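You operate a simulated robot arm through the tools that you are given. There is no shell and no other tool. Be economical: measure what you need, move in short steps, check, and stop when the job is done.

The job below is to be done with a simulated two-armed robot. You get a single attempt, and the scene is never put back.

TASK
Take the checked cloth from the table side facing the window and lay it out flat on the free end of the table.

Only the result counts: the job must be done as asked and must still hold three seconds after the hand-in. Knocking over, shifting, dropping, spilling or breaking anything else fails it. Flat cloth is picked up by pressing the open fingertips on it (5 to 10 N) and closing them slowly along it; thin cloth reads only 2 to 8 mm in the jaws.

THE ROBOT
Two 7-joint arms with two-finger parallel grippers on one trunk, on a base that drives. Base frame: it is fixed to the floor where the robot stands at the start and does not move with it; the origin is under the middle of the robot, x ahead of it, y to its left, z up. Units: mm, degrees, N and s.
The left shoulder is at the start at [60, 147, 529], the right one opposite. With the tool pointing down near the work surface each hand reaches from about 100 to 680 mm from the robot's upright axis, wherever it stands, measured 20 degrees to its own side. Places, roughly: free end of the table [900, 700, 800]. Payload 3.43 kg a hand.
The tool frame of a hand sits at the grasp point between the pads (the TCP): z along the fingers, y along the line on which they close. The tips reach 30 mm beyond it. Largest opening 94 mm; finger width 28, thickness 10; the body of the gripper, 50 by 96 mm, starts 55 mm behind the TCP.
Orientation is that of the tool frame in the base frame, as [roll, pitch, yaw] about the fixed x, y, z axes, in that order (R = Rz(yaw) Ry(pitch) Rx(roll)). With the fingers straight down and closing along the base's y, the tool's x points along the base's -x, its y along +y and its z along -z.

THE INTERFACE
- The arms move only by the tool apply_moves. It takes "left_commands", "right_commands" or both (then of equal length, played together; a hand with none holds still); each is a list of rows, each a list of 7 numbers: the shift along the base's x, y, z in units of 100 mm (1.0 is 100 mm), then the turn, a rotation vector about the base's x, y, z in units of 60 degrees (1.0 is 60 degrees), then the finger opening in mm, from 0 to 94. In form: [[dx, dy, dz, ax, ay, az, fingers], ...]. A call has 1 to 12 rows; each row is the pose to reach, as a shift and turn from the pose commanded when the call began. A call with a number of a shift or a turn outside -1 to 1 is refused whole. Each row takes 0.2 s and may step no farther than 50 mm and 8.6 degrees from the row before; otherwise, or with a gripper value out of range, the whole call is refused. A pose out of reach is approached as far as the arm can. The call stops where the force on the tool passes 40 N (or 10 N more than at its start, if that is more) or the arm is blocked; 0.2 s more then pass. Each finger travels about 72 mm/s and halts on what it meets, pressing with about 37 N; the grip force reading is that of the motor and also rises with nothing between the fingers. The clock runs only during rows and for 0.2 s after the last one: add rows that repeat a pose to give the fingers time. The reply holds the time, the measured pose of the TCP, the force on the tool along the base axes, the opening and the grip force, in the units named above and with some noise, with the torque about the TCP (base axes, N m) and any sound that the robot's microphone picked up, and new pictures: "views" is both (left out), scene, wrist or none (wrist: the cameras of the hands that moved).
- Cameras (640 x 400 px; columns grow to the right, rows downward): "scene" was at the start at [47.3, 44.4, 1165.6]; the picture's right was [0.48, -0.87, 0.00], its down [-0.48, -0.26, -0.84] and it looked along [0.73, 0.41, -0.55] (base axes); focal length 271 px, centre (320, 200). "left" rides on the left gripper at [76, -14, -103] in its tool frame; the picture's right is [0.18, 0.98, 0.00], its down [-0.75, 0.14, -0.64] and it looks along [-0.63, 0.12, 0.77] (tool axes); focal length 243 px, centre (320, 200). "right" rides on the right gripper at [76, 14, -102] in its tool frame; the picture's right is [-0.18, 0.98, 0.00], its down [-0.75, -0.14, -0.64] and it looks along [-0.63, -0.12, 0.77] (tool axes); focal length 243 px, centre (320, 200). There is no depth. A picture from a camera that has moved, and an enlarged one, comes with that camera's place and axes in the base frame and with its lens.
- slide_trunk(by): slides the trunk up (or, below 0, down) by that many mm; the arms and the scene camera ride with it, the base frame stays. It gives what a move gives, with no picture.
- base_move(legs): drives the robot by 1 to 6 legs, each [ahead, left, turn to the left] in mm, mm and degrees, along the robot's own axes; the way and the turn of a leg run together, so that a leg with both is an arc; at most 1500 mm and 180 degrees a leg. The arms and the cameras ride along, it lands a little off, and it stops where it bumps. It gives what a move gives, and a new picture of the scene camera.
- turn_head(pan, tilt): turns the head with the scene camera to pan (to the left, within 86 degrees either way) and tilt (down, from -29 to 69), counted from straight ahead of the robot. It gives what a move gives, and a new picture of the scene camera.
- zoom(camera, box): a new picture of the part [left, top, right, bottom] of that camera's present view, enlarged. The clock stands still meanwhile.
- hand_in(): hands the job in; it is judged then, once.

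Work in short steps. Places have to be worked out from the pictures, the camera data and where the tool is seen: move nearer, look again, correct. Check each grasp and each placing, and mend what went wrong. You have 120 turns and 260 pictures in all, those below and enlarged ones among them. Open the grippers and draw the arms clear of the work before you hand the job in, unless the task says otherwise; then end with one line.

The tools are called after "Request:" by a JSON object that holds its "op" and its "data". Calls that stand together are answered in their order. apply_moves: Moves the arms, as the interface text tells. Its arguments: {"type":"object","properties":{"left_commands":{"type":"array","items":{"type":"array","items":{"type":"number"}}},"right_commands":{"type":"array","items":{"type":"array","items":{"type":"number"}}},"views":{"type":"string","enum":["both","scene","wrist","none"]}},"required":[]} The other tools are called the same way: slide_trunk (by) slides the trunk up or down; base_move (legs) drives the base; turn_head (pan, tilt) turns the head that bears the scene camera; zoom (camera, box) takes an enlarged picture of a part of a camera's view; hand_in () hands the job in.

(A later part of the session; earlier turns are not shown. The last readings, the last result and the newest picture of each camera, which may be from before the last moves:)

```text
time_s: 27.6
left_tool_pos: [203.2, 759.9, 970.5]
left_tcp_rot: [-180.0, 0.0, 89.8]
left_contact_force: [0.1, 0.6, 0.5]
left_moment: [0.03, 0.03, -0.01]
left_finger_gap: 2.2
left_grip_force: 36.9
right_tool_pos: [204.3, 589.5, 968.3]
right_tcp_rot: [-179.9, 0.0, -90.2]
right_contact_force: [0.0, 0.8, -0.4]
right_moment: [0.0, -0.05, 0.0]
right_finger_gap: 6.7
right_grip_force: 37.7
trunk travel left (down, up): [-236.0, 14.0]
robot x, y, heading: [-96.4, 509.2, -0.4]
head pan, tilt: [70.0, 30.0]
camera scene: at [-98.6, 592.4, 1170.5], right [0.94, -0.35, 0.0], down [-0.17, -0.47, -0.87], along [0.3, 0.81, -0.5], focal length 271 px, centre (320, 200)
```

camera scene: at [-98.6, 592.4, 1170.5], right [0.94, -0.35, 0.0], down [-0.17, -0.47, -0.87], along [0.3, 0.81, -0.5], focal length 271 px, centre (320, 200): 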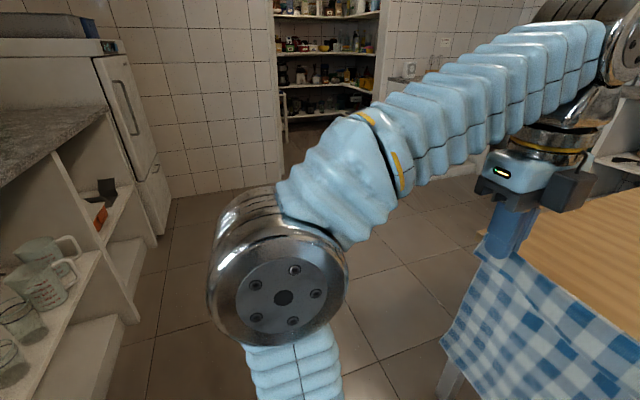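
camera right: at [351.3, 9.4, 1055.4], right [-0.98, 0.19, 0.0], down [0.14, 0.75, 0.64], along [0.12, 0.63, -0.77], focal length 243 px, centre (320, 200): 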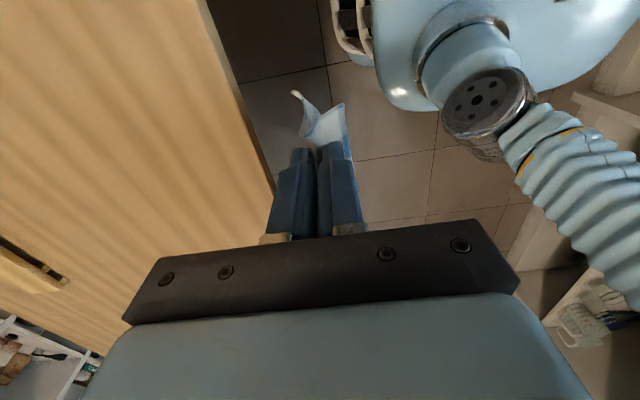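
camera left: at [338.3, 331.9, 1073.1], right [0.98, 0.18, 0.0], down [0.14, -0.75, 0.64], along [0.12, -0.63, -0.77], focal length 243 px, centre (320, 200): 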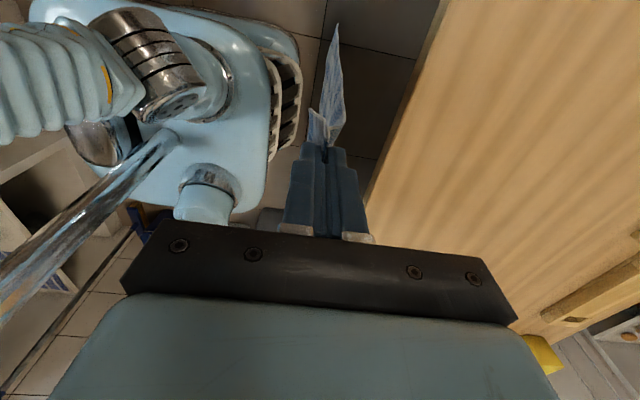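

Floor is clear to y≈2800 and the counter front is at x≈-670. I drive 1150 mm further left.

Request:
{"op": "base_move", "data": {"legs": [[0, 1150, 0]]}}

Request:
{"op": "turn_head", "data": {"pan": -20, "tilt": 20}}

Request:
{"op": "turn_head", "data": {"pan": 25, "tilt": 20}}

```text
time_s: 33.5
left_tool_pos: [202.8, 1922.5, 969.4]
left_tcp_rot: [-180.0, 0.1, 90.1]
left_contact_force: [-0.7, 0.0, -0.5]
left_moment: [-0.01, 0.0, 0.0]
left_finger_gap: 2.3
left_grip_force: 37.0
right_tool_pos: [202.0, 1753.1, 968.8]
right_tcp_rot: [-180.0, 0.0, -89.8]
right_contact_force: [-0.1, 0.2, 0.0]
right_moment: [-0.01, -0.01, -0.03]
right_finger_gap: 6.9
right_grip_force: 36.9
trunk travel left (down, up): [-236.0, 14.0]
robot x, y, heading: [-100.0, 1666.9, 0.2]
head pan, tilt: [70.0, 30.0]
camera scene: at [-98.7, 1754.0, 1170.5], right [0.94, -0.34, 0.0], down [-0.17, -0.47, -0.87], along [0.29, 0.81, -0.5], focal length 271 px, centre (320, 200)
```

scene: 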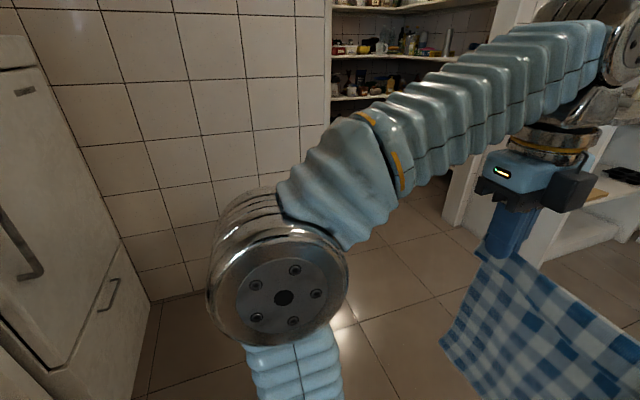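

```text
time_s: 35.2
left_tool_pos: [202.7, 1924.4, 970.5]
left_tcp_rot: [180.0, 0.0, 90.1]
left_contact_force: [-0.2, -0.6, -0.1]
left_moment: [0.02, 0.01, 0.0]
left_finger_gap: 2.5
left_grip_force: 37.3
right_tool_pos: [203.8, 1753.8, 968.8]
right_tcp_rot: [-180.0, 0.0, -89.8]
right_contact_force: [-0.1, -0.1, 1.3]
right_moment: [0.02, 0.01, 0.02]
right_finger_gap: 6.5
right_grip_force: 37.5
trunk travel left (down, up): [-236.0, 14.0]
robot x, y, heading: [-99.0, 1666.9, 0.4]
head pan, tilt: [-20.0, 20.0]
camera scene: at [-41.8, 1637.4, 1186.6], right [-0.34, -0.94, 0.0], down [-0.32, 0.12, -0.94], along [0.88, -0.32, -0.34], focal length 271 px, centre (320, 200)
```

scene: 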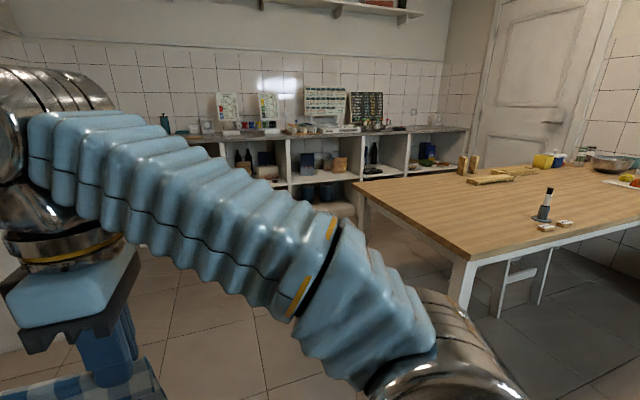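

```text
time_s: 36.3
left_tool_pos: [202.0, 1923.5, 970.8]
left_tcp_rot: [179.9, 0.0, 90.3]
left_contact_force: [0.8, 0.2, -0.1]
left_moment: [-0.03, 0.01, 0.01]
left_finger_gap: 2.3
left_grip_force: 37.2
right_tool_pos: [203.2, 1753.2, 968.0]
right_tcp_rot: [-180.0, 0.0, -89.8]
right_contact_force: [-0.5, 0.8, 0.4]
right_moment: [0.0, 0.02, -0.02]
right_finger_gap: 6.7
right_grip_force: 36.5
trunk travel left (down, up): [-236.0, 14.0]
robot x, y, heading: [-98.4, 1668.2, 0.4]
head pan, tilt: [25.0, 20.0]
camera scene: at [-45.1, 1708.5, 1186.6], right [0.42, -0.91, 0.0], down [-0.31, -0.15, -0.94], along [0.85, 0.4, -0.34], focal length 271 px, centre (320, 200)
```

scene: 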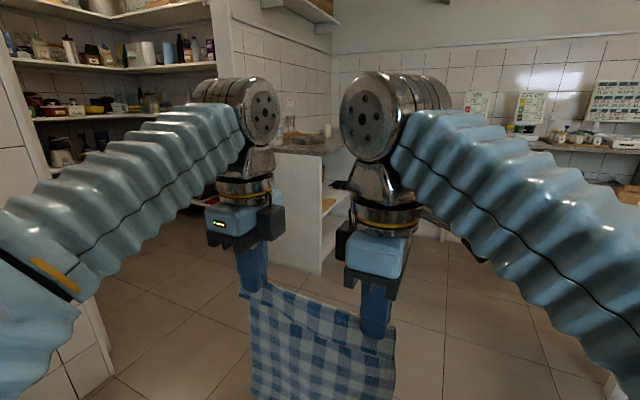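

Table end is at y≈980 (x≈450–1240), clear of objects except the stand and blocks at about (560,470). I drive ahead 830 mm and turn right 90° to face the free end.

Request:
{"op": "base_move", "data": {"legs": [[830, 0, 0], [0, 0, -90]]}}

Request:
{"op": "turn_head", "data": {"pan": 0, "tilt": 28}}

```text
time_s: 44.5
left_tool_pos: [987.1, 1369.3, 970.2]
left_tcp_rot: [-180.0, 0.0, 0.2]
left_contact_force: [-1.1, 0.0, 0.1]
left_moment: [-0.03, 0.03, 0.0]
left_finger_gap: 2.4
left_grip_force: 36.8
right_tool_pos: [816.5, 1368.8, 968.5]
right_tcp_rot: [180.0, 0.0, -179.7]
right_contact_force: [0.3, -0.4, -0.3]
right_moment: [0.0, -0.02, 0.05]
right_finger_gap: 2.5
right_grip_force: 37.3
trunk travel left (down, up): [-236.0, 14.0]
robot x, y, heading: [731.2, 1673.3, -89.4]
head pan, tilt: [25.0, 20.0]
camera scene: at [769.3, 1617.5, 1186.6], right [-0.9, -0.43, 0.0], down [-0.15, 0.31, -0.94], along [0.4, -0.85, -0.34], focal length 271 px, centre (320, 200)
```

scene: 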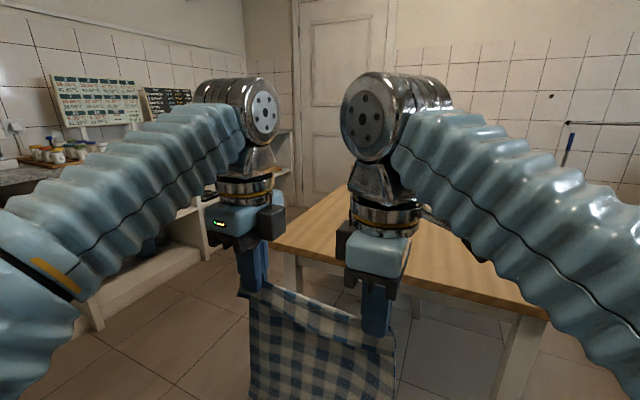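

```text
time_s: 45.4
left_tool_pos: [986.9, 1368.9, 970.1]
left_tcp_rot: [179.9, -0.1, 0.3]
left_contact_force: [-1.5, -0.3, -0.8]
left_moment: [-0.01, 0.04, 0.02]
left_finger_gap: 2.6
left_grip_force: 37.3
right_tool_pos: [817.0, 1368.6, 968.3]
right_tcp_rot: [180.0, 0.1, -179.7]
right_contact_force: [0.5, 0.3, 0.0]
right_moment: [0.0, -0.01, 0.06]
right_finger_gap: 2.3
right_grip_force: 37.2
trunk travel left (down, up): [-236.0, 14.0]
robot x, y, heading: [730.4, 1673.8, -89.7]
head pan, tilt: [0.0, 28.0]
camera scene: at [730.1, 1610.5, 1173.7], right [-1.0, -0.01, 0.0], down [0.0, 0.47, -0.88], along [0.01, -0.88, -0.47], focal length 271 px, centre (320, 200)
```

scene: 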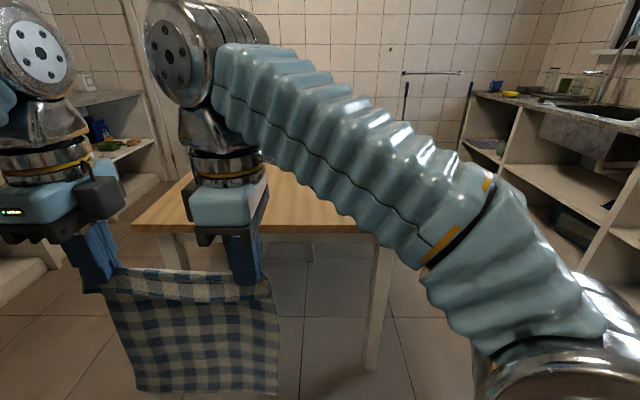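

The right jaw reading fell from 6.5 to 2.5 mm, so I check that hold.

Request:
{"op": "zoom", "data": {"camera": "scene", "box": [60, 200, 300, 400]}}

Request:
{"op": "zoom", "data": {"camera": "right", "box": [220, 60, 420, 260]}}

Request:
{"op": "zoom", "data": {"camera": "left", "box": [220, 60, 420, 260]}}

```text
2.00 times, centred on (180, 300) of scene
camera zoom: at [730.1, 1610.5, 1173.7], right [-1.0, -0.01, 0.0], down [0.0, 0.47, -0.88], along [0.01, -0.88, -0.47], focal length 543 px, centre (600, 0)
```

zoom: 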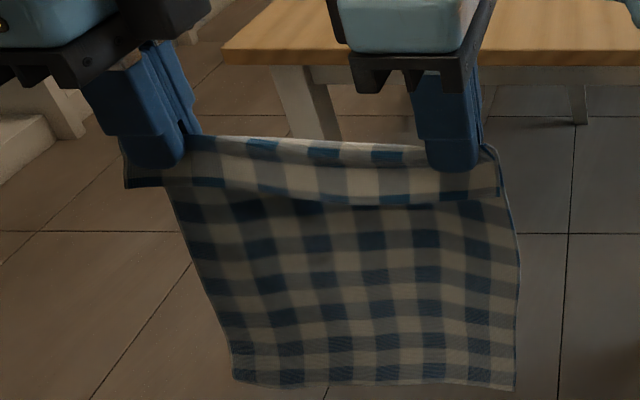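

```text
2.00 times, centred on (320, 160) of right
camera zoom: at [740.9, 1383.8, 1069.2], right [0.18, 0.98, 0.0], down [0.75, -0.14, 0.64], along [0.63, -0.11, -0.77], focal length 485 px, centre (320, 280)
```

zoom: 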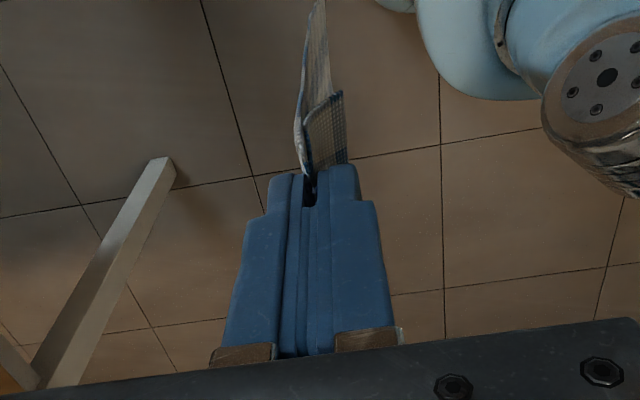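

```text
2.00 times, centred on (320, 160) of left
camera zoom: at [1062.3, 1385.2, 1073.3], right [0.19, -0.98, 0.0], down [-0.75, -0.14, 0.64], along [-0.63, -0.12, -0.77], focal length 485 px, centre (320, 280)
```

zoom: 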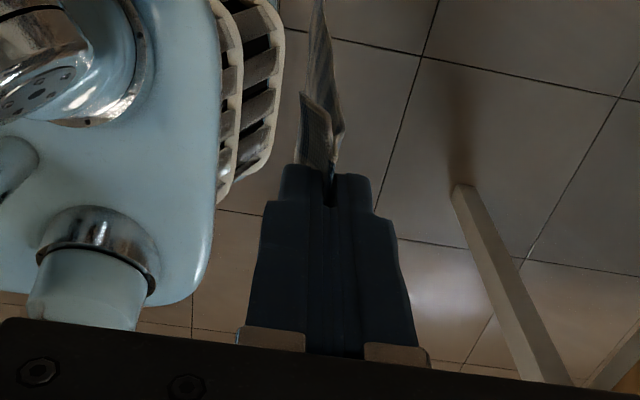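

The cloth is held well on both sides, with a ~25 mm lip on the robot's side that will unfold when laid with fingers down. The hands must go higher for clearance, so I centre them on the robot (shift 170 mm in −x), then move the base left by the same amount.

Request:
{"op": "apply_moves", "data": {"left_commands": [[-0.3, 0, 0, 0, 0, 0, 0], [-0.6, 0, 0, 0, 0, 0, 0], [-0.87, 0, 0, 0, 0, 0, 0]], "right_commands": [[-0.3, 0, 0, 0, 0, 0, 0], [-0.6, 0, 0, 0, 0, 0, 0], [-0.87, 0, 0, 0, 0, 0, 0]], "views": "none"}}

Request:
{"op": "apply_moves", "data": {"left_commands": [[-0.3, 0, 0, 0, 0, 0, 0], [-0.6, 0, 0, 0, 0, 0, 0], [-0.87, 0, 0, 0, 0, 0, 0]], "right_commands": [[-0.3, 0, 0, 0, 0, 0, 0], [-0.6, 0, 0, 0, 0, 0, 0], [-0.87, 0, 0, 0, 0, 0, 0]], "views": "none"}}

Request:
{"op": "slide_trunk", "data": {"by": 14}}

Request:
{"op": "base_move", "data": {"legs": [[0, 170, 0]]}}

```text
time_s: 46.2
left_tool_pos: [899.2, 1367.9, 970.8]
left_tcp_rot: [-180.0, 0.1, 0.3]
left_contact_force: [-1.0, 0.2, -0.6]
left_moment: [0.03, 0.01, 0.05]
left_finger_gap: 2.2
left_grip_force: 37.0
right_tool_pos: [729.6, 1369.6, 967.1]
right_tcp_rot: [180.0, 0.0, -179.7]
right_contact_force: [-0.3, 0.6, 0.0]
right_moment: [0.01, 0.02, 0.05]
right_finger_gap: 2.4
right_grip_force: 36.6
trunk travel left (down, up): [-236.0, 14.0]
robot x, y, heading: [730.3, 1671.1, -89.5]
head pan, tilt: [0.0, 28.0]
```

```text
time_s: 47.0
left_tool_pos: [812.0, 1371.0, 970.4]
left_tcp_rot: [180.0, 0.0, 0.3]
left_contact_force: [-0.3, -1.0, -1.1]
left_moment: [-0.01, 0.03, 0.03]
left_finger_gap: 2.3
left_grip_force: 36.8
right_tool_pos: [642.8, 1369.3, 969.5]
right_tcp_rot: [179.9, 0.0, -179.7]
right_contact_force: [0.9, -1.3, -0.3]
right_moment: [0.01, 0.0, 0.04]
right_finger_gap: 2.5
right_grip_force: 36.9
trunk travel left (down, up): [-236.0, 14.0]
robot x, y, heading: [729.8, 1669.1, -89.9]
head pan, tilt: [0.0, 28.0]
```

```text
time_s: 47.6
left_tool_pos: [810.7, 1369.6, 984.3]
left_tcp_rot: [179.9, 0.0, 0.4]
left_contact_force: [-0.7, 0.4, 0.4]
left_moment: [-0.03, 0.01, 0.03]
left_finger_gap: 2.7
left_grip_force: 37.3
right_tool_pos: [643.0, 1369.5, 982.5]
right_tcp_rot: [180.0, 0.1, -179.7]
right_contact_force: [1.3, 0.3, 0.4]
right_moment: [0.02, -0.01, 0.05]
right_finger_gap: 2.2
right_grip_force: 36.3
trunk travel left (down, up): [-250.0, 0.0]
robot x, y, heading: [728.4, 1672.9, -89.6]
head pan, tilt: [0.0, 28.0]
```

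```text
time_s: 49.1
left_tool_pos: [982.0, 1371.4, 984.1]
left_tcp_rot: [-179.9, 0.1, 0.4]
left_contact_force: [0.4, 0.6, 0.5]
left_moment: [0.0, 0.0, 0.05]
left_finger_gap: 2.4
left_grip_force: 36.8
right_tool_pos: [811.7, 1369.7, 982.1]
right_tcp_rot: [179.9, 0.0, -179.6]
right_contact_force: [0.1, -0.5, 0.7]
right_moment: [0.02, -0.05, 0.05]
right_finger_gap: 2.3
right_grip_force: 37.0
trunk travel left (down, up): [-250.0, 0.0]
robot x, y, heading: [900.8, 1670.4, -89.6]
head pan, tilt: [0.0, 28.0]
camera scene: at [899.1, 1611.3, 1187.3], right [-1.0, 0.0, 0.0], down [0.0, 0.47, -0.88], along [0.0, -0.88, -0.47], focal length 271 px, centre (320, 200)
```

scene: 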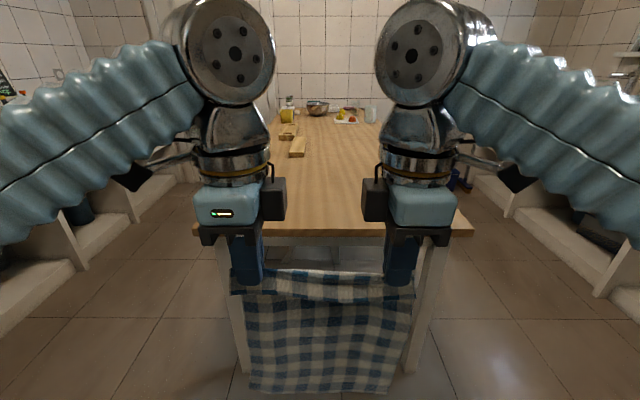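

Now centred: table end at y≈1005, x≈484–1238, with the area around (900,700) empty. I tilt the fingers forward ~59° while moving ahead and up, to raise the cloth over table height.

Request:
{"op": "apply_moves", "data": {"left_commands": [[0, -0.14, 0, -0.14, 0, 0, 0], [0, -0.28, 0, -0.28, 0, 0, 0], [0, -0.42, 0.1, -0.42, 0, 0, 0], [0, -0.56, 0.2, -0.56, 0, 0, 0], [0, -0.7, 0.3, -0.7, 0, 0, 0], [0, -0.85, 0.4, -0.84, 0, 0, 0], [0, -1.0, 0.5, -0.98, 0, 0, 0], [0, -1.0, 0.6, -0.98, 0, 0, 0]], "right_commands": [[0, -0.14, 0, -0.14, 0, 0, 0], [0, -0.28, 0, -0.28, 0, 0, 0], [0, -0.42, 0.1, -0.42, 0, 0, 0], [0, -0.56, 0.2, -0.56, 0, 0, 0], [0, -0.7, 0.3, -0.7, 0, 0, 0], [0, -0.85, 0.4, -0.84, 0, 0, 0], [0, -1.0, 0.5, -0.98, 0, 0, 0], [0, -1.0, 0.6, -0.98, 0, 0, 0]], "views": "scene"}}

```text
time_s: 50.9
left_tool_pos: [981.7, 1271.3, 1044.3]
left_tcp_rot: [121.1, 0.2, 0.0]
left_contact_force: [-0.1, -0.9, 0.2]
left_moment: [0.03, -0.01, -0.02]
left_finger_gap: 2.1
left_grip_force: 36.7
right_tool_pos: [811.1, 1269.6, 1043.2]
right_tcp_rot: [-121.0, -0.2, -179.8]
right_contact_force: [1.3, 0.6, 0.0]
right_moment: [0.02, 0.0, 0.04]
right_finger_gap: 2.0
right_grip_force: 37.2
trunk travel left (down, up): [-250.0, 0.0]
robot x, y, heading: [898.8, 1671.1, -89.8]
head pan, tilt: [0.0, 28.0]
camera scene: at [899.3, 1611.4, 1187.3], right [-1.0, 0.0, 0.0], down [0.0, 0.47, -0.88], along [0.0, -0.88, -0.47], focal length 271 px, centre (320, 200)
```

scene: 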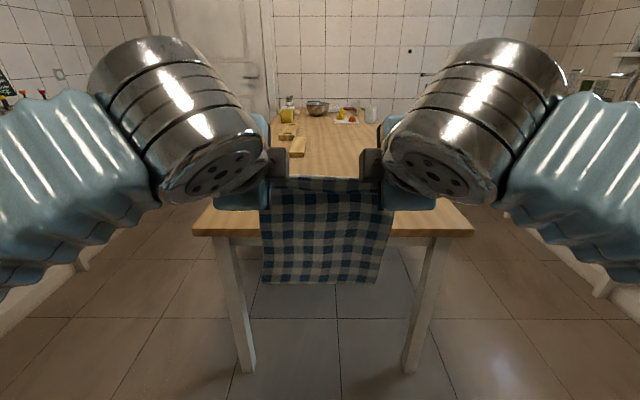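

Cloth bottom is now at z≈820, above the table (765). I extend further ahead 100 mm and raise another 40 mm for clearance.

Request:
{"op": "apply_moves", "data": {"left_commands": [[0, -0.25, 0.1, -0.05, 0, 0, 0], [0, -0.5, 0.2, -0.1, 0, 0, 0], [0, -0.75, 0.3, -0.15, 0, 0, 0], [0, -1.0, 0.4, -0.2, 0, 0, 0]], "right_commands": [[0, -0.25, 0.1, -0.05, 0, 0, 0], [0, -0.5, 0.2, -0.1, 0, 0, 0], [0, -0.75, 0.3, -0.15, 0, 0, 0], [0, -1.0, 0.4, -0.2, 0, 0, 0]], "views": "scene"}}

```text
time_s: 51.9
left_tool_pos: [981.0, 1171.0, 1083.6]
left_tcp_rot: [109.1, 0.2, 0.2]
left_contact_force: [-1.0, 0.3, 0.1]
left_moment: [0.08, -0.01, -0.01]
left_finger_gap: 2.3
left_grip_force: 36.7
right_tool_pos: [810.8, 1168.5, 1083.2]
right_tcp_rot: [-109.1, -0.1, -179.8]
right_contact_force: [0.3, 0.5, 0.7]
right_moment: [0.04, 0.03, -0.06]
right_finger_gap: 2.2
right_grip_force: 36.8
trunk travel left (down, up): [-250.0, 0.0]
robot x, y, heading: [899.5, 1671.0, -89.9]
head pan, tilt: [0.0, 28.0]
camera scene: at [899.3, 1611.5, 1187.3], right [-1.0, 0.0, 0.0], down [0.0, 0.47, -0.88], along [0.0, -0.88, -0.47], focal length 271 px, centre (320, 200)
```

scene: 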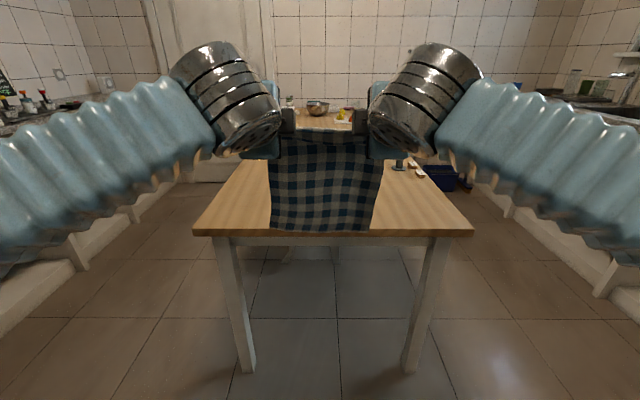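

The cloth bottom is at z≈860 and clears the table. I drive 350 mm ahead over the table end.

Request:
{"op": "base_move", "data": {"legs": [[350, 0, 0]]}}

Request:
{"op": "turn_head", "data": {"pan": 0, "tilt": 55}}

```text
time_s: 54.1
left_tool_pos: [985.0, 820.0, 1083.2]
left_tcp_rot: [109.2, 0.2, 0.3]
left_contact_force: [0.3, 0.9, -0.2]
left_moment: [0.05, -0.01, -0.03]
left_finger_gap: 2.3
left_grip_force: 37.2
right_tool_pos: [815.4, 817.0, 1082.3]
right_tcp_rot: [-109.3, -0.2, -179.7]
right_contact_force: [0.7, 0.7, -0.1]
right_moment: [0.03, -0.01, -0.01]
right_finger_gap: 2.0
right_grip_force: 36.8
trunk travel left (down, up): [-250.0, 0.0]
robot x, y, heading: [901.7, 1322.6, -89.5]
head pan, tilt: [0.0, 28.0]
camera scene: at [901.8, 1261.1, 1187.3], right [-1.0, -0.01, 0.0], down [0.0, 0.47, -0.88], along [0.01, -0.88, -0.47], focal length 271 px, centre (320, 200)
```

scene: 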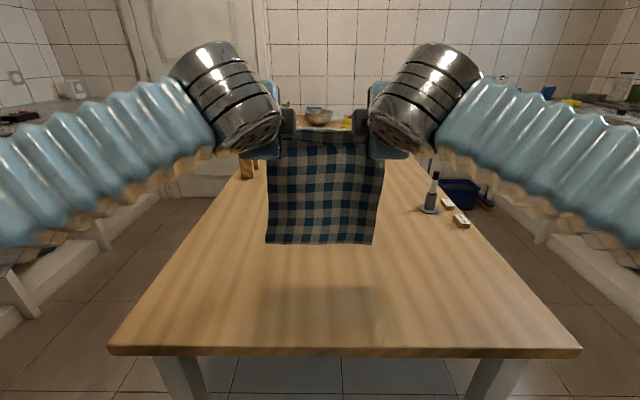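

```text
time_s: 55.1
left_tool_pos: [984.3, 820.8, 1083.2]
left_tcp_rot: [109.2, 0.3, 0.3]
left_contact_force: [-1.3, 0.8, 1.1]
left_moment: [0.02, 0.01, 0.0]
left_finger_gap: 2.1
left_grip_force: 37.1
right_tool_pos: [815.7, 817.5, 1081.3]
right_tcp_rot: [-109.3, -0.2, -179.6]
right_contact_force: [0.6, -0.9, -0.4]
right_moment: [0.05, 0.01, 0.02]
right_finger_gap: 2.1
right_grip_force: 37.3
trunk travel left (down, up): [-250.0, 0.0]
robot x, y, heading: [899.9, 1322.0, -89.3]
head pan, tilt: [0.0, 55.0]
camera scene: at [901.7, 1280.0, 1148.2], right [-1.0, -0.01, 0.0], down [-0.01, 0.82, -0.57], along [0.0, -0.57, -0.82], focal length 271 px, centre (320, 200)
```

scene: 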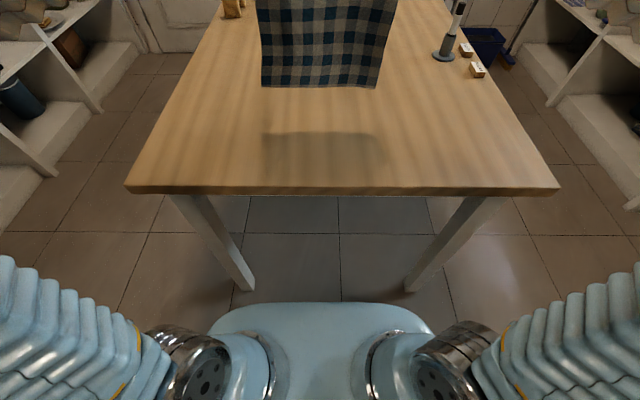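

The view shows the table end about 320 mm ahead of the axis and the base well outside the legs. I drive another 70 mm ahead.

Request:
{"op": "base_move", "data": {"legs": [[70, 0, 0]]}}

Request:
{"op": "apply_moves", "data": {"left_commands": [[0, -0.2, 0, 0, 0, 0, 0], [0, -0.4, -0.1, 0, 0, 0, 0], [0, -0.6, -0.2, 0, 0, 0, 0], [0, -0.8, -0.3, 0, 0, 0, 0], [0, -1.0, -0.38, 0, 0, 0, 0]], "right_commands": [[0, -0.2, 0, 0, 0, 0, 0], [0, -0.4, -0.1, 0, 0, 0, 0], [0, -0.6, -0.2, 0, 0, 0, 0], [0, -0.8, -0.3, 0, 0, 0, 0], [0, -1.0, -0.38, 0, 0, 0, 0]], "views": "scene"}}

```text
time_s: 56.1
left_tool_pos: [987.0, 752.3, 1083.3]
left_tcp_rot: [109.3, 0.2, 0.3]
left_contact_force: [0.4, 0.6, -0.8]
left_moment: [0.06, -0.01, -0.01]
left_finger_gap: 2.1
left_grip_force: 36.8
right_tool_pos: [817.9, 748.1, 1082.7]
right_tcp_rot: [-109.2, -0.1, -179.7]
right_contact_force: [-0.1, 0.3, -0.4]
right_moment: [0.05, -0.03, 0.0]
right_finger_gap: 2.2
right_grip_force: 37.1
trunk travel left (down, up): [-250.0, 0.0]
robot x, y, heading: [903.1, 1252.8, -89.4]
head pan, tilt: [0.0, 55.0]
camera scene: at [902.3, 1210.4, 1148.1], right [-1.0, -0.01, 0.0], down [-0.01, 0.82, -0.57], along [0.01, -0.57, -0.82], focal length 271 px, centre (320, 200)
```

scene: 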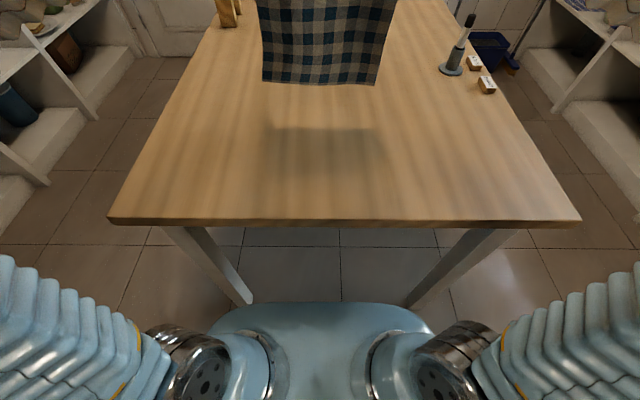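

```text
time_s: 57.3
left_tool_pos: [984.7, 650.6, 1045.8]
left_tcp_rot: [109.2, 0.2, 0.4]
left_contact_force: [0.0, -0.4, 0.4]
left_moment: [0.07, -0.02, 0.01]
left_finger_gap: 2.5
left_grip_force: 36.6
right_tool_pos: [816.5, 647.2, 1044.2]
right_tcp_rot: [-109.2, -0.2, -179.7]
right_contact_force: [0.8, 0.2, -0.5]
right_moment: [0.06, 0.01, 0.03]
right_finger_gap: 2.3
right_grip_force: 37.0
trunk travel left (down, up): [-250.0, 0.0]
robot x, y, heading: [903.1, 1250.5, -89.6]
head pan, tilt: [0.0, 55.0]
camera scene: at [902.3, 1210.4, 1148.1], right [-1.0, -0.01, 0.0], down [-0.01, 0.82, -0.57], along [0.01, -0.57, -0.82], focal length 271 px, centre (320, 200)
```

scene: 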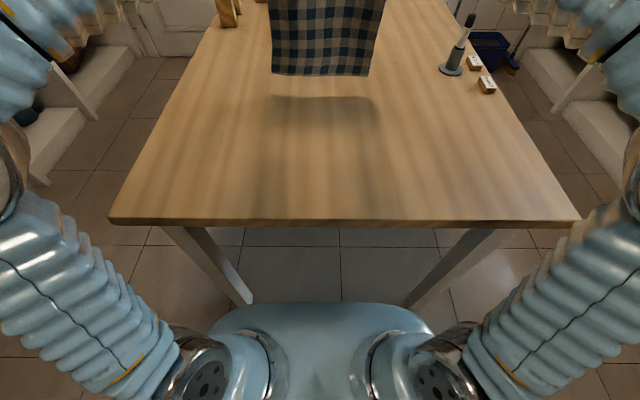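

The cloth hangs at about y≈622 with its bottom near z≈800. I extend another 60 mm and lower until the bottom edge touches the table.

Request:
{"op": "apply_moves", "data": {"left_commands": [[0, -0.2, 0, 0, 0, 0, 0], [0, -0.4, -0.08, 0, 0, 0, 0], [0, -0.6, -0.18, 0, 0, 0, 0], [0, -0.6, -0.28, 0, 0, 0, 0]], "right_commands": [[0, -0.2, 0, 0, 0, 0, 0], [0, -0.4, -0.08, 0, 0, 0, 0], [0, -0.6, -0.18, 0, 0, 0, 0], [0, -0.6, -0.28, 0, 0, 0, 0]], "views": "none"}}

Request:
{"op": "turn_head", "data": {"pan": 0, "tilt": 42}}

```text
time_s: 58.3
left_tool_pos: [987.5, 592.2, 1016.4]
left_tcp_rot: [109.1, 0.3, 0.5]
left_contact_force: [-0.5, 0.2, -0.6]
left_moment: [0.01, 0.02, -0.02]
left_finger_gap: 2.3
left_grip_force: 36.7
right_tool_pos: [817.6, 586.8, 1016.5]
right_tcp_rot: [-109.2, -0.2, -179.6]
right_contact_force: [0.8, 1.2, 0.3]
right_moment: [0.04, -0.03, -0.01]
right_finger_gap: 2.1
right_grip_force: 36.9
trunk travel left (down, up): [-250.0, 0.0]
robot x, y, heading: [902.5, 1251.4, -89.5]
head pan, tilt: [0.0, 55.0]
```

```text
time_s: 59.0
left_tool_pos: [986.6, 591.9, 1017.4]
left_tcp_rot: [109.2, 0.3, 0.4]
left_contact_force: [-1.0, -0.1, -0.7]
left_moment: [0.03, 0.0, 0.04]
left_finger_gap: 2.4
left_grip_force: 36.7
right_tool_pos: [816.9, 586.9, 1016.3]
right_tcp_rot: [-109.1, -0.3, -179.6]
right_contact_force: [0.8, 0.3, 0.9]
right_moment: [0.04, -0.01, 0.01]
right_finger_gap: 2.5
right_grip_force: 37.2
trunk travel left (down, up): [-250.0, 0.0]
robot x, y, heading: [902.0, 1253.1, -89.5]
head pan, tilt: [0.0, 42.0]
camera scene: at [902.4, 1198.7, 1165.8], right [-1.0, -0.01, 0.0], down [-0.01, 0.67, -0.74], along [0.01, -0.74, -0.67], focal length 271 px, centre (320, 200)
```

scene: 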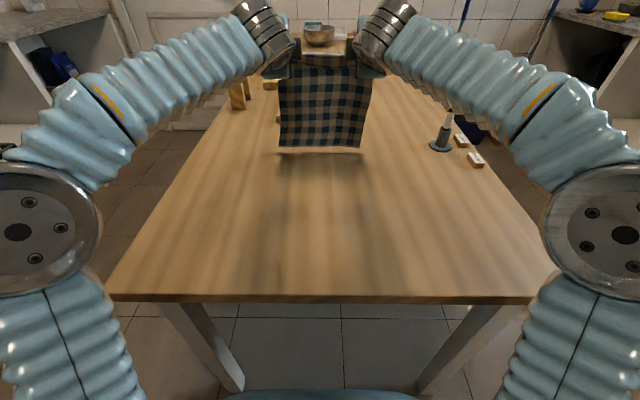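

The bottom edge is about to touch the table at y≈560. I begin laying: lower a bit and draw back toward the robot on an arc while turning the fingers down.

Request:
{"op": "apply_moves", "data": {"left_commands": [[0, 0, -0.05, 0, 0, 0, 0], [0, 0.02, -0.1, 0, 0, 0, 0], [0, 0.15, -0.11, 0.05, 0, 0, 0], [0, 0.29, -0.12, 0.1, 0, 0, 0], [0, 0.44, -0.13, 0.15, 0, 0, 0], [0, 0.58, -0.15, 0.2, 0, 0, 0], [0, 0.71, -0.17, 0.25, 0, 0, 0], [0, 0.83, -0.2, 0.3, 0, 0, 0], [0, 0.96, -0.24, 0.34, 0, 0, 0]], "right_commands": [[0, 0, -0.05, 0, 0, 0, 0], [0, 0.02, -0.1, 0, 0, 0, 0], [0, 0.15, -0.11, 0.05, 0, 0, 0], [0, 0.29, -0.12, 0.1, 0, 0, 0], [0, 0.44, -0.13, 0.15, 0, 0, 0], [0, 0.58, -0.15, 0.2, 0, 0, 0], [0, 0.71, -0.17, 0.25, 0, 0, 0], [0, 0.83, -0.2, 0.3, 0, 0, 0], [0, 0.96, -0.24, 0.34, 0, 0, 0]], "views": "scene"}}

```text
time_s: 61.0
left_tool_pos: [985.9, 686.6, 992.2]
left_tcp_rot: [129.8, 0.0, 0.4]
left_contact_force: [0.1, 0.2, 0.9]
left_moment: [-0.02, -0.01, 0.01]
left_finger_gap: 2.3
left_grip_force: 37.4
right_tool_pos: [816.3, 684.7, 991.8]
right_tcp_rot: [-129.6, -0.2, -179.5]
right_contact_force: [-0.5, -0.4, 0.7]
right_moment: [-0.03, 0.03, -0.01]
right_finger_gap: 2.3
right_grip_force: 36.9
trunk travel left (down, up): [-250.0, 0.0]
robot x, y, heading: [899.6, 1250.9, -89.5]
head pan, tilt: [0.0, 42.0]
camera scene: at [902.4, 1198.6, 1165.9], right [-1.0, -0.01, 0.0], down [-0.01, 0.67, -0.74], along [0.01, -0.74, -0.67], focal length 271 px, centre (320, 200)
```

scene: 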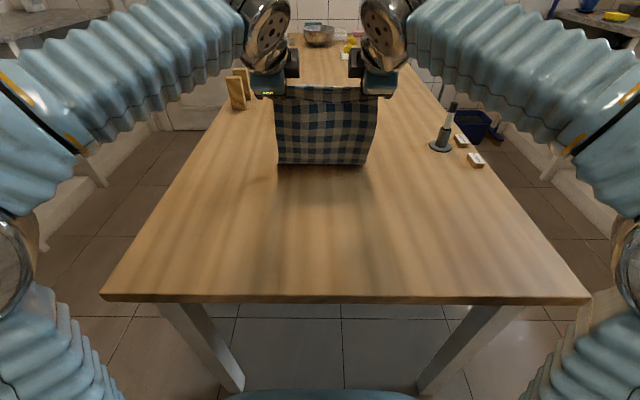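

The cloth trails correctly from y≈610 toward the hands. I continue the arc back and down.

Request:
{"op": "apply_moves", "data": {"left_commands": [[0, 0.18, -0.08, 0.04, 0, 0, 0], [0, 0.35, -0.18, 0.08, 0, 0, 0], [0, 0.51, -0.33, 0.14, 0, 0, 0], [0, 0.67, -0.48, 0.2, 0, 0, 0], [0, 0.81, -0.67, 0.27, 0, 0, 0], [0, 0.94, -0.86, 0.33, 0, 0, 0]], "right_commands": [[0, 0.18, -0.08, 0.04, 0, 0, 0], [0, 0.35, -0.18, 0.08, 0, 0, 0], [0, 0.51, -0.33, 0.14, 0, 0, 0], [0, 0.67, -0.48, 0.2, 0, 0, 0], [0, 0.81, -0.67, 0.27, 0, 0, 0], [0, 0.94, -0.86, 0.33, 0, 0, 0]], "views": "both"}}

```text
time_s: 62.4
left_tool_pos: [985.9, 782.2, 907.5]
left_tcp_rot: [149.4, 0.0, 0.5]
left_contact_force: [-1.0, -0.6, 0.3]
left_moment: [-0.04, 0.0, 0.0]
left_finger_gap: 2.2
left_grip_force: 37.0
right_tool_pos: [817.0, 779.1, 905.3]
right_tcp_rot: [-149.5, 0.0, -179.6]
right_contact_force: [-0.3, -0.3, 0.3]
right_moment: [-0.04, -0.02, -0.01]
right_finger_gap: 2.2
right_grip_force: 37.5
trunk travel left (down, up): [-250.0, 0.0]
robot x, y, heading: [900.8, 1251.3, -89.4]
head pan, tilt: [0.0, 42.0]
camera scene: at [902.4, 1198.7, 1165.9], right [-1.0, -0.01, 0.0], down [-0.01, 0.67, -0.74], along [0.01, -0.74, -0.67], focal length 271 px, centre (320, 200)
camera right: at [741.0, 843.2, 984.6], right [0.18, 0.85, -0.5], down [0.75, 0.21, 0.63], along [0.64, -0.49, -0.6], focal length 243 px, centre (320, 200)
camera left: at [1061.5, 848.0, 988.9], right [0.19, -0.84, 0.5], down [-0.76, 0.2, 0.62], along [-0.63, -0.5, -0.6], focal length 243 px, centre (320, 200)
```

scene: 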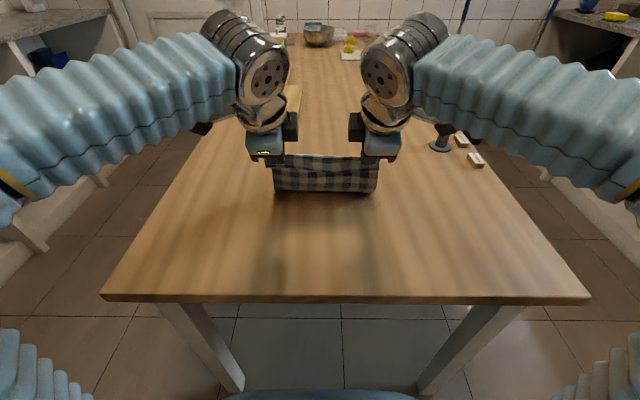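
right: 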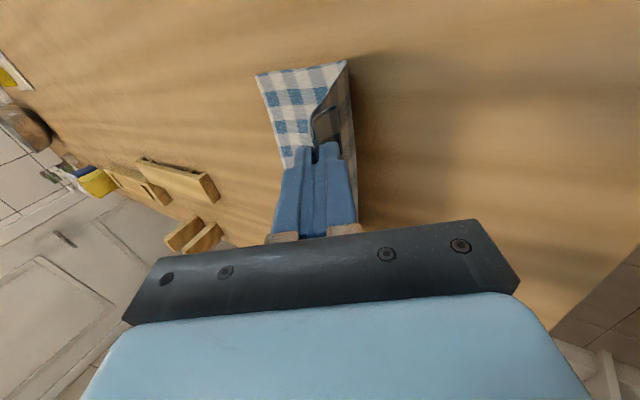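
left: 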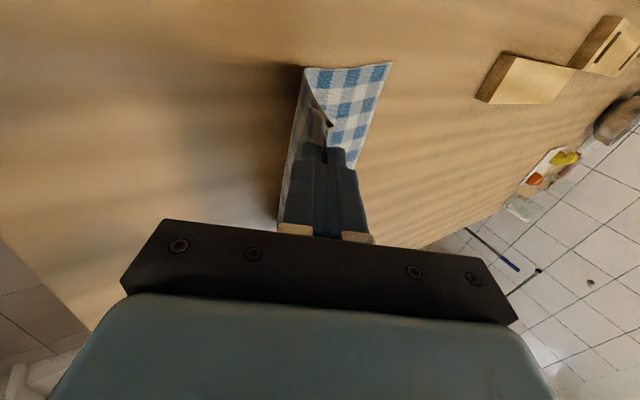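

The far edge rests at y≈617 and cloth lies flat to y≈732, then rises to the fingers with slight tension. I keep lowering while drawing back to lay the rest.

Request:
{"op": "apply_moves", "data": {"left_commands": [[0, 0.16, -0.12, 0.06, 0, 0, 0], [0, 0.31, -0.28, 0.13, 0, 0, 0], [0, 0.42, -0.46, 0.22, 0, 0, 0], [0, 0.51, -0.65, 0.3, 0, 0, 0], [0, 0.58, -0.78, 0.37, 0, 0, 0], [0, 0.62, -0.88, 0.44, 0, 0, 0]], "right_commands": [[0, 0.16, -0.12, 0.06, 0, 0, 0], [0, 0.31, -0.28, 0.13, 0, 0, 0], [0, 0.42, -0.46, 0.22, 0, 0, 0], [0, 0.51, -0.65, 0.3, 0, 0, 0], [0, 0.58, -0.78, 0.37, 0, 0, 0], [0, 0.62, -0.88, 0.44, 0, 0, 0]], "views": "both"}}

```text
time_s: 63.8
left_tool_pos: [986.5, 844.8, 818.8]
left_tcp_rot: [175.8, -0.3, 0.3]
left_contact_force: [-0.8, -0.1, -0.1]
left_moment: [-0.04, 0.02, 0.02]
left_finger_gap: 2.4
left_grip_force: 37.2
right_tool_pos: [818.4, 839.8, 817.2]
right_tcp_rot: [-175.9, 0.3, -179.6]
right_contact_force: [0.4, 0.3, 0.0]
right_moment: [-0.05, -0.04, 0.01]
right_finger_gap: 2.2
right_grip_force: 37.3
trunk travel left (down, up): [-250.0, 0.0]
robot x, y, heading: [904.6, 1249.2, -89.5]
head pan, tilt: [0.0, 42.0]
camera scene: at [902.4, 1198.9, 1165.9], right [-1.0, -0.01, 0.0], down [-0.01, 0.67, -0.74], along [0.01, -0.74, -0.67], focal length 271 px, centre (320, 200)
camera right: at [740.7, 862.1, 917.0], right [0.18, 0.98, -0.07], down [0.75, -0.09, 0.65], along [0.64, -0.17, -0.75], focal length 243 px, centre (320, 200)
camera left: at [1061.6, 867.4, 921.1], right [0.19, -0.98, 0.07], down [-0.76, -0.1, 0.65], along [-0.63, -0.18, -0.76], focal length 243 px, centre (320, 200)
```

scene: 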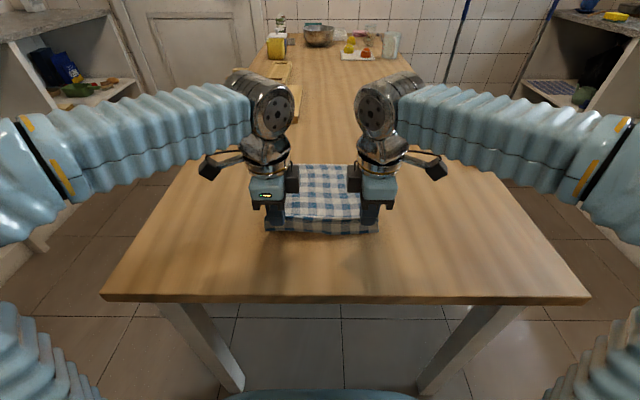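
right: 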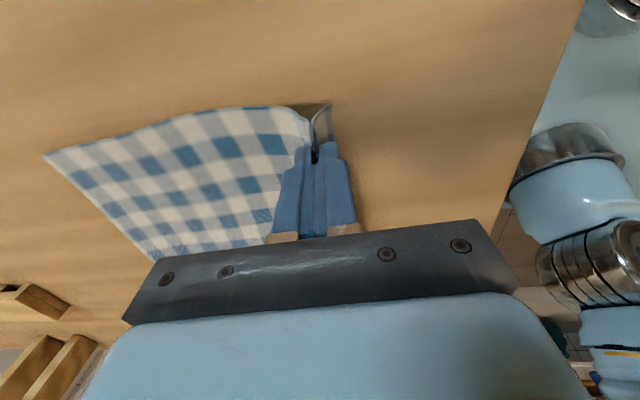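
left: 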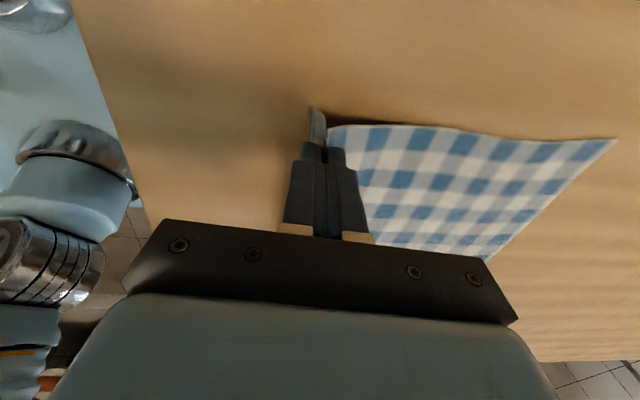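

Nearly done: the sheet lies smooth from y≈618 to the fingers. I stretch a few mm, then lower with a slight forward motion so that the lip folds outward toward the robot.

Request:
{"op": "apply_moves", "data": {"left_commands": [[0, 0.06, 0, 0.03, 0, 0, 0], [0, 0.06, -0.06, 0.07, 0, 0, 0], [0, 0.02, -0.11, 0.07, 0, 0, 0], [0, -0.02, -0.15, 0.07, 0, 0, 0], [0, -0.05, -0.19, 0.07, 0, 0, 0], [0, -0.07, -0.22, 0.07, 0, 0, 0]], "right_commands": [[0, 0.06, 0, 0.03, 0, 0, 0], [0, 0.06, -0.06, 0.07, 0, 0, 0], [0, 0.02, -0.11, 0.07, 0, 0, 0], [0, -0.02, -0.15, 0.07, 0, 0, 0], [0, -0.05, -0.19, 0.07, 0, 0, 0], [0, -0.07, -0.22, 0.07, 0, 0, 0]], "views": "both"}}

```text
time_s: 65.2
left_tool_pos: [986.0, 836.1, 797.7]
left_tcp_rot: [180.0, -0.2, 0.2]
left_contact_force: [-0.8, 0.3, 2.5]
left_moment: [-0.04, 0.01, -0.02]
left_finger_gap: 2.5
left_grip_force: 37.2
right_tool_pos: [817.2, 832.9, 797.1]
right_tcp_rot: [-179.9, 0.3, -179.7]
right_contact_force: [0.7, 0.7, 3.3]
right_moment: [-0.04, -0.01, 0.01]
right_finger_gap: 2.1
right_grip_force: 36.8
trunk travel left (down, up): [-250.0, 0.0]
robot x, y, heading: [902.9, 1250.1, -89.6]
head pan, tilt: [0.0, 42.0]
camera scene: at [902.4, 1199.1, 1166.0], right [-1.0, -0.01, 0.0], down [-0.01, 0.67, -0.74], along [0.01, -0.74, -0.67], focal length 271 px, centre (320, 200)
camera right: at [741.0, 848.1, 896.8], right [0.18, 0.98, 0.0], down [0.75, -0.14, 0.65], along [0.64, -0.11, -0.76], focal length 243 px, centre (320, 200)
camera left: at [1061.1, 852.6, 900.7], right [0.19, -0.98, 0.0], down [-0.76, -0.14, 0.64], along [-0.63, -0.12, -0.77], focal length 243 px, centre (320, 200)
```

scene: 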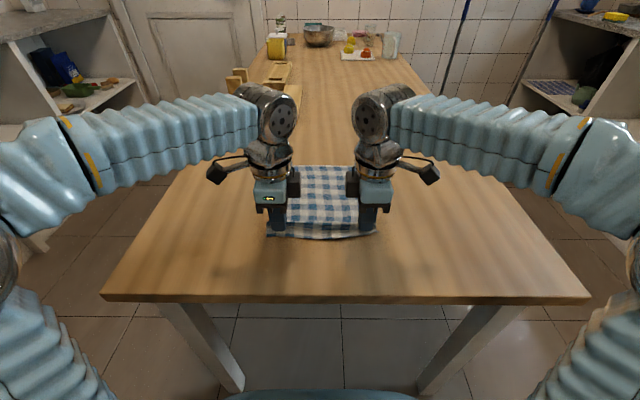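
right: 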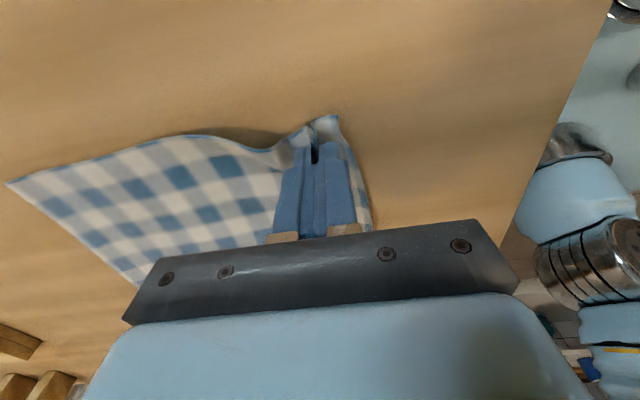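
left: 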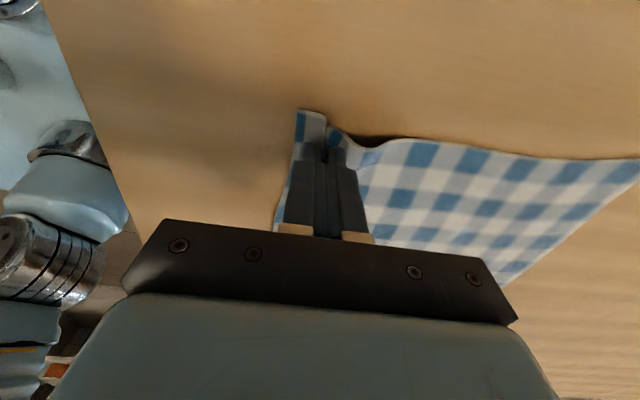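

The lip now lies outward on both sides. I pull back 13 mm to take out the slack, then open the fingers slowly.

Request:
{"op": "apply_moves", "data": {"left_commands": [[0, 0.05, 0.01, 0, 0, 0, 0], [0, 0.1, 0.01, 0, 0, 0, 0], [0, 0.14, 0.01, 0, 0, 0, 0], [0, 0.14, 0.01, 0, 0, 0, 5], [0, 0.14, 0.01, 0, 0, 0, 10], [0, 0.14, 0.01, 0, 0, 0, 16], [0, 0.14, 0.01, 0, 0, 0, 22], [0, 0.14, 0.01, 0, 0, 0, 30]], "right_commands": [[0, 0.05, 0.01, 0, 0, 0, 0], [0, 0.1, 0.01, 0, 0, 0, 0], [0, 0.14, 0.01, 0, 0, 0, 0], [0, 0.14, 0.01, 0, 0, 0, 5], [0, 0.14, 0.01, 0, 0, 0, 10], [0, 0.14, 0.01, 0, 0, 0, 16], [0, 0.14, 0.01, 0, 0, 0, 22], [0, 0.14, 0.01, 0, 0, 0, 30]], "views": "wrist"}}

```text
time_s: 67.0
left_tool_pos: [985.7, 850.1, 799.3]
left_tcp_rot: [-180.0, -0.3, 0.3]
left_contact_force: [0.6, 0.1, -0.6]
left_moment: [0.04, 0.03, -0.02]
left_finger_gap: 29.9
left_grip_force: 0.0
right_tool_pos: [816.8, 848.3, 798.1]
right_tcp_rot: [180.0, 0.3, -179.7]
right_contact_force: [-0.5, -0.5, 0.1]
right_moment: [0.0, 0.04, 0.03]
right_finger_gap: 30.1
right_grip_force: 0.0
trunk travel left (down, up): [-250.0, 0.0]
robot x, y, heading: [907.9, 1251.7, -89.5]
head pan, tilt: [0.0, 42.0]
camera right: at [741.0, 862.2, 897.9], right [0.18, 0.98, 0.0], down [0.75, -0.14, 0.65], along [0.64, -0.11, -0.76], focal length 243 px, centre (320, 200)
camera left: at [1061.6, 866.2, 901.6], right [0.19, -0.98, 0.0], down [-0.76, -0.15, 0.64], along [-0.63, -0.12, -0.77], focal length 243 px, centre (320, 200)
```

right: 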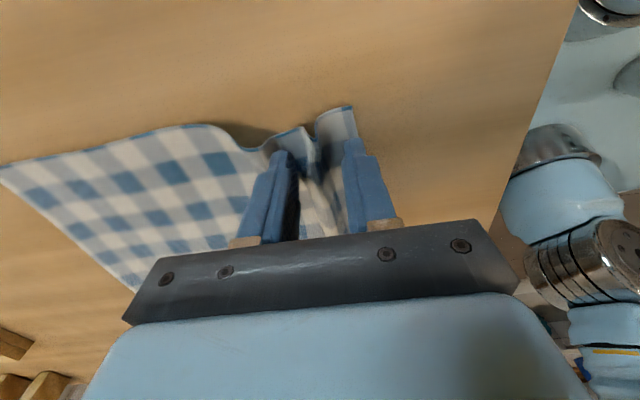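
left: 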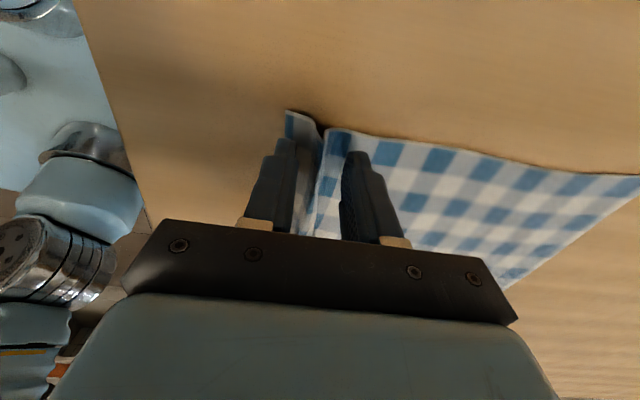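

A small ridge remains where it was pinched. I lift both hands 60 mm and look, then plan to press on the lip and draw it toward the robot to smooth it.

Request:
{"op": "apply_moves", "data": {"left_commands": [[0, 0, 0.1, 0, 0, 0, 30], [0, 0, 0.3, 0, 0, 0, 30], [0, 0.15, 0.6, 0, 0, 0, 0], [0, 0.15, 0.6, 0, 0, 0, 0]], "right_commands": [[0, 0, 0.1, 0, 0, 0, 30], [0, 0, 0.3, 0, 0, 0, 30], [0, 0.15, 0.6, 0, 0, 0, 0], [0, 0.15, 0.6, 0, 0, 0, 0]], "views": "both"}}

Request:
{"op": "zoom", "data": {"camera": "scene", "box": [220, 140, 420, 265]}}

```text
time_s: 68.0
left_tool_pos: [986.2, 865.7, 859.6]
left_tcp_rot: [180.0, -0.2, 0.3]
left_contact_force: [0.6, 0.3, 0.2]
left_moment: [0.0, -0.04, -0.01]
left_finger_gap: 0.0
left_grip_force: 33.4
right_tool_pos: [818.0, 863.3, 857.0]
right_tcp_rot: [180.0, 0.3, -179.8]
right_contact_force: [-0.7, 0.2, 0.3]
right_moment: [0.01, 0.05, -0.01]
right_finger_gap: 0.1
right_grip_force: 33.0
trunk travel left (down, up): [-250.0, 0.0]
robot x, y, heading: [902.9, 1248.5, -89.7]
head pan, tilt: [0.0, 42.0]
camera scene: at [902.4, 1199.0, 1165.9], right [-1.0, -0.01, 0.0], down [-0.01, 0.67, -0.74], along [0.01, -0.74, -0.67], focal length 271 px, centre (320, 200)
camera right: at [741.4, 878.2, 958.6], right [0.18, 0.98, 0.0], down [0.75, -0.14, 0.65], along [0.64, -0.11, -0.76], focal length 243 px, centre (320, 200)
camera left: at [1062.0, 881.6, 961.9], right [0.19, -0.98, 0.0], down [-0.76, -0.15, 0.64], along [-0.63, -0.12, -0.77], focal length 243 px, centre (320, 200)
```

scene: 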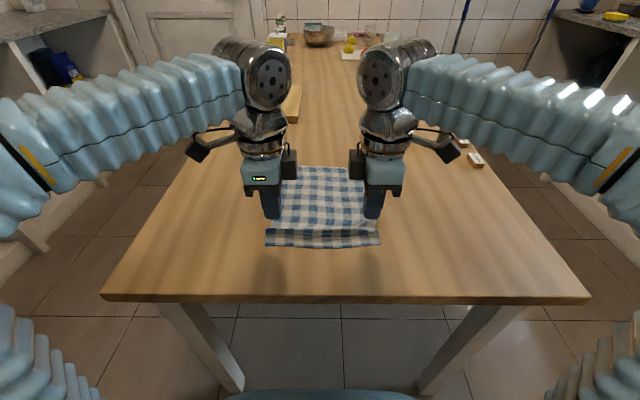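
right: 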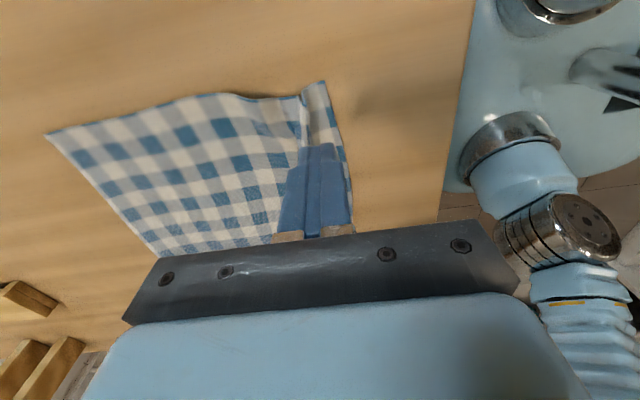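
left: 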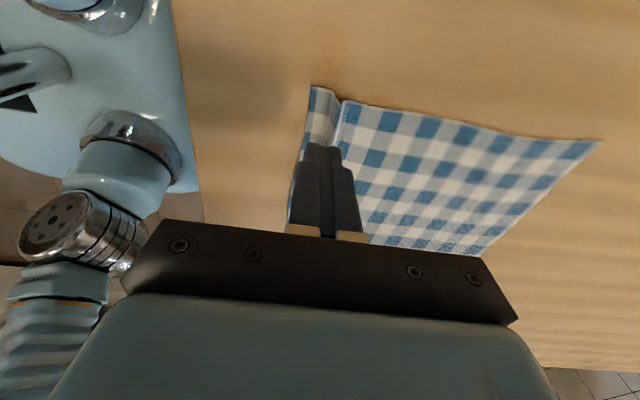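

```text
3.20 times, centred on (320, 202) of scene
camera zoom: at [902.4, 1199.0, 1165.9], right [-1.0, -0.01, 0.0], down [-0.01, 0.67, -0.74], along [0.01, -0.74, -0.67], focal length 868 px, centre (320, 192)
```

zoom: 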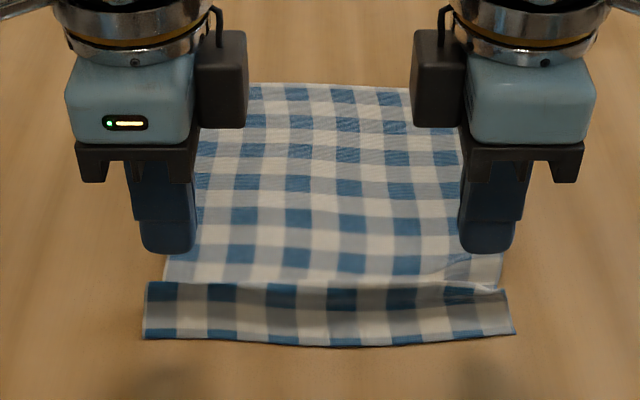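

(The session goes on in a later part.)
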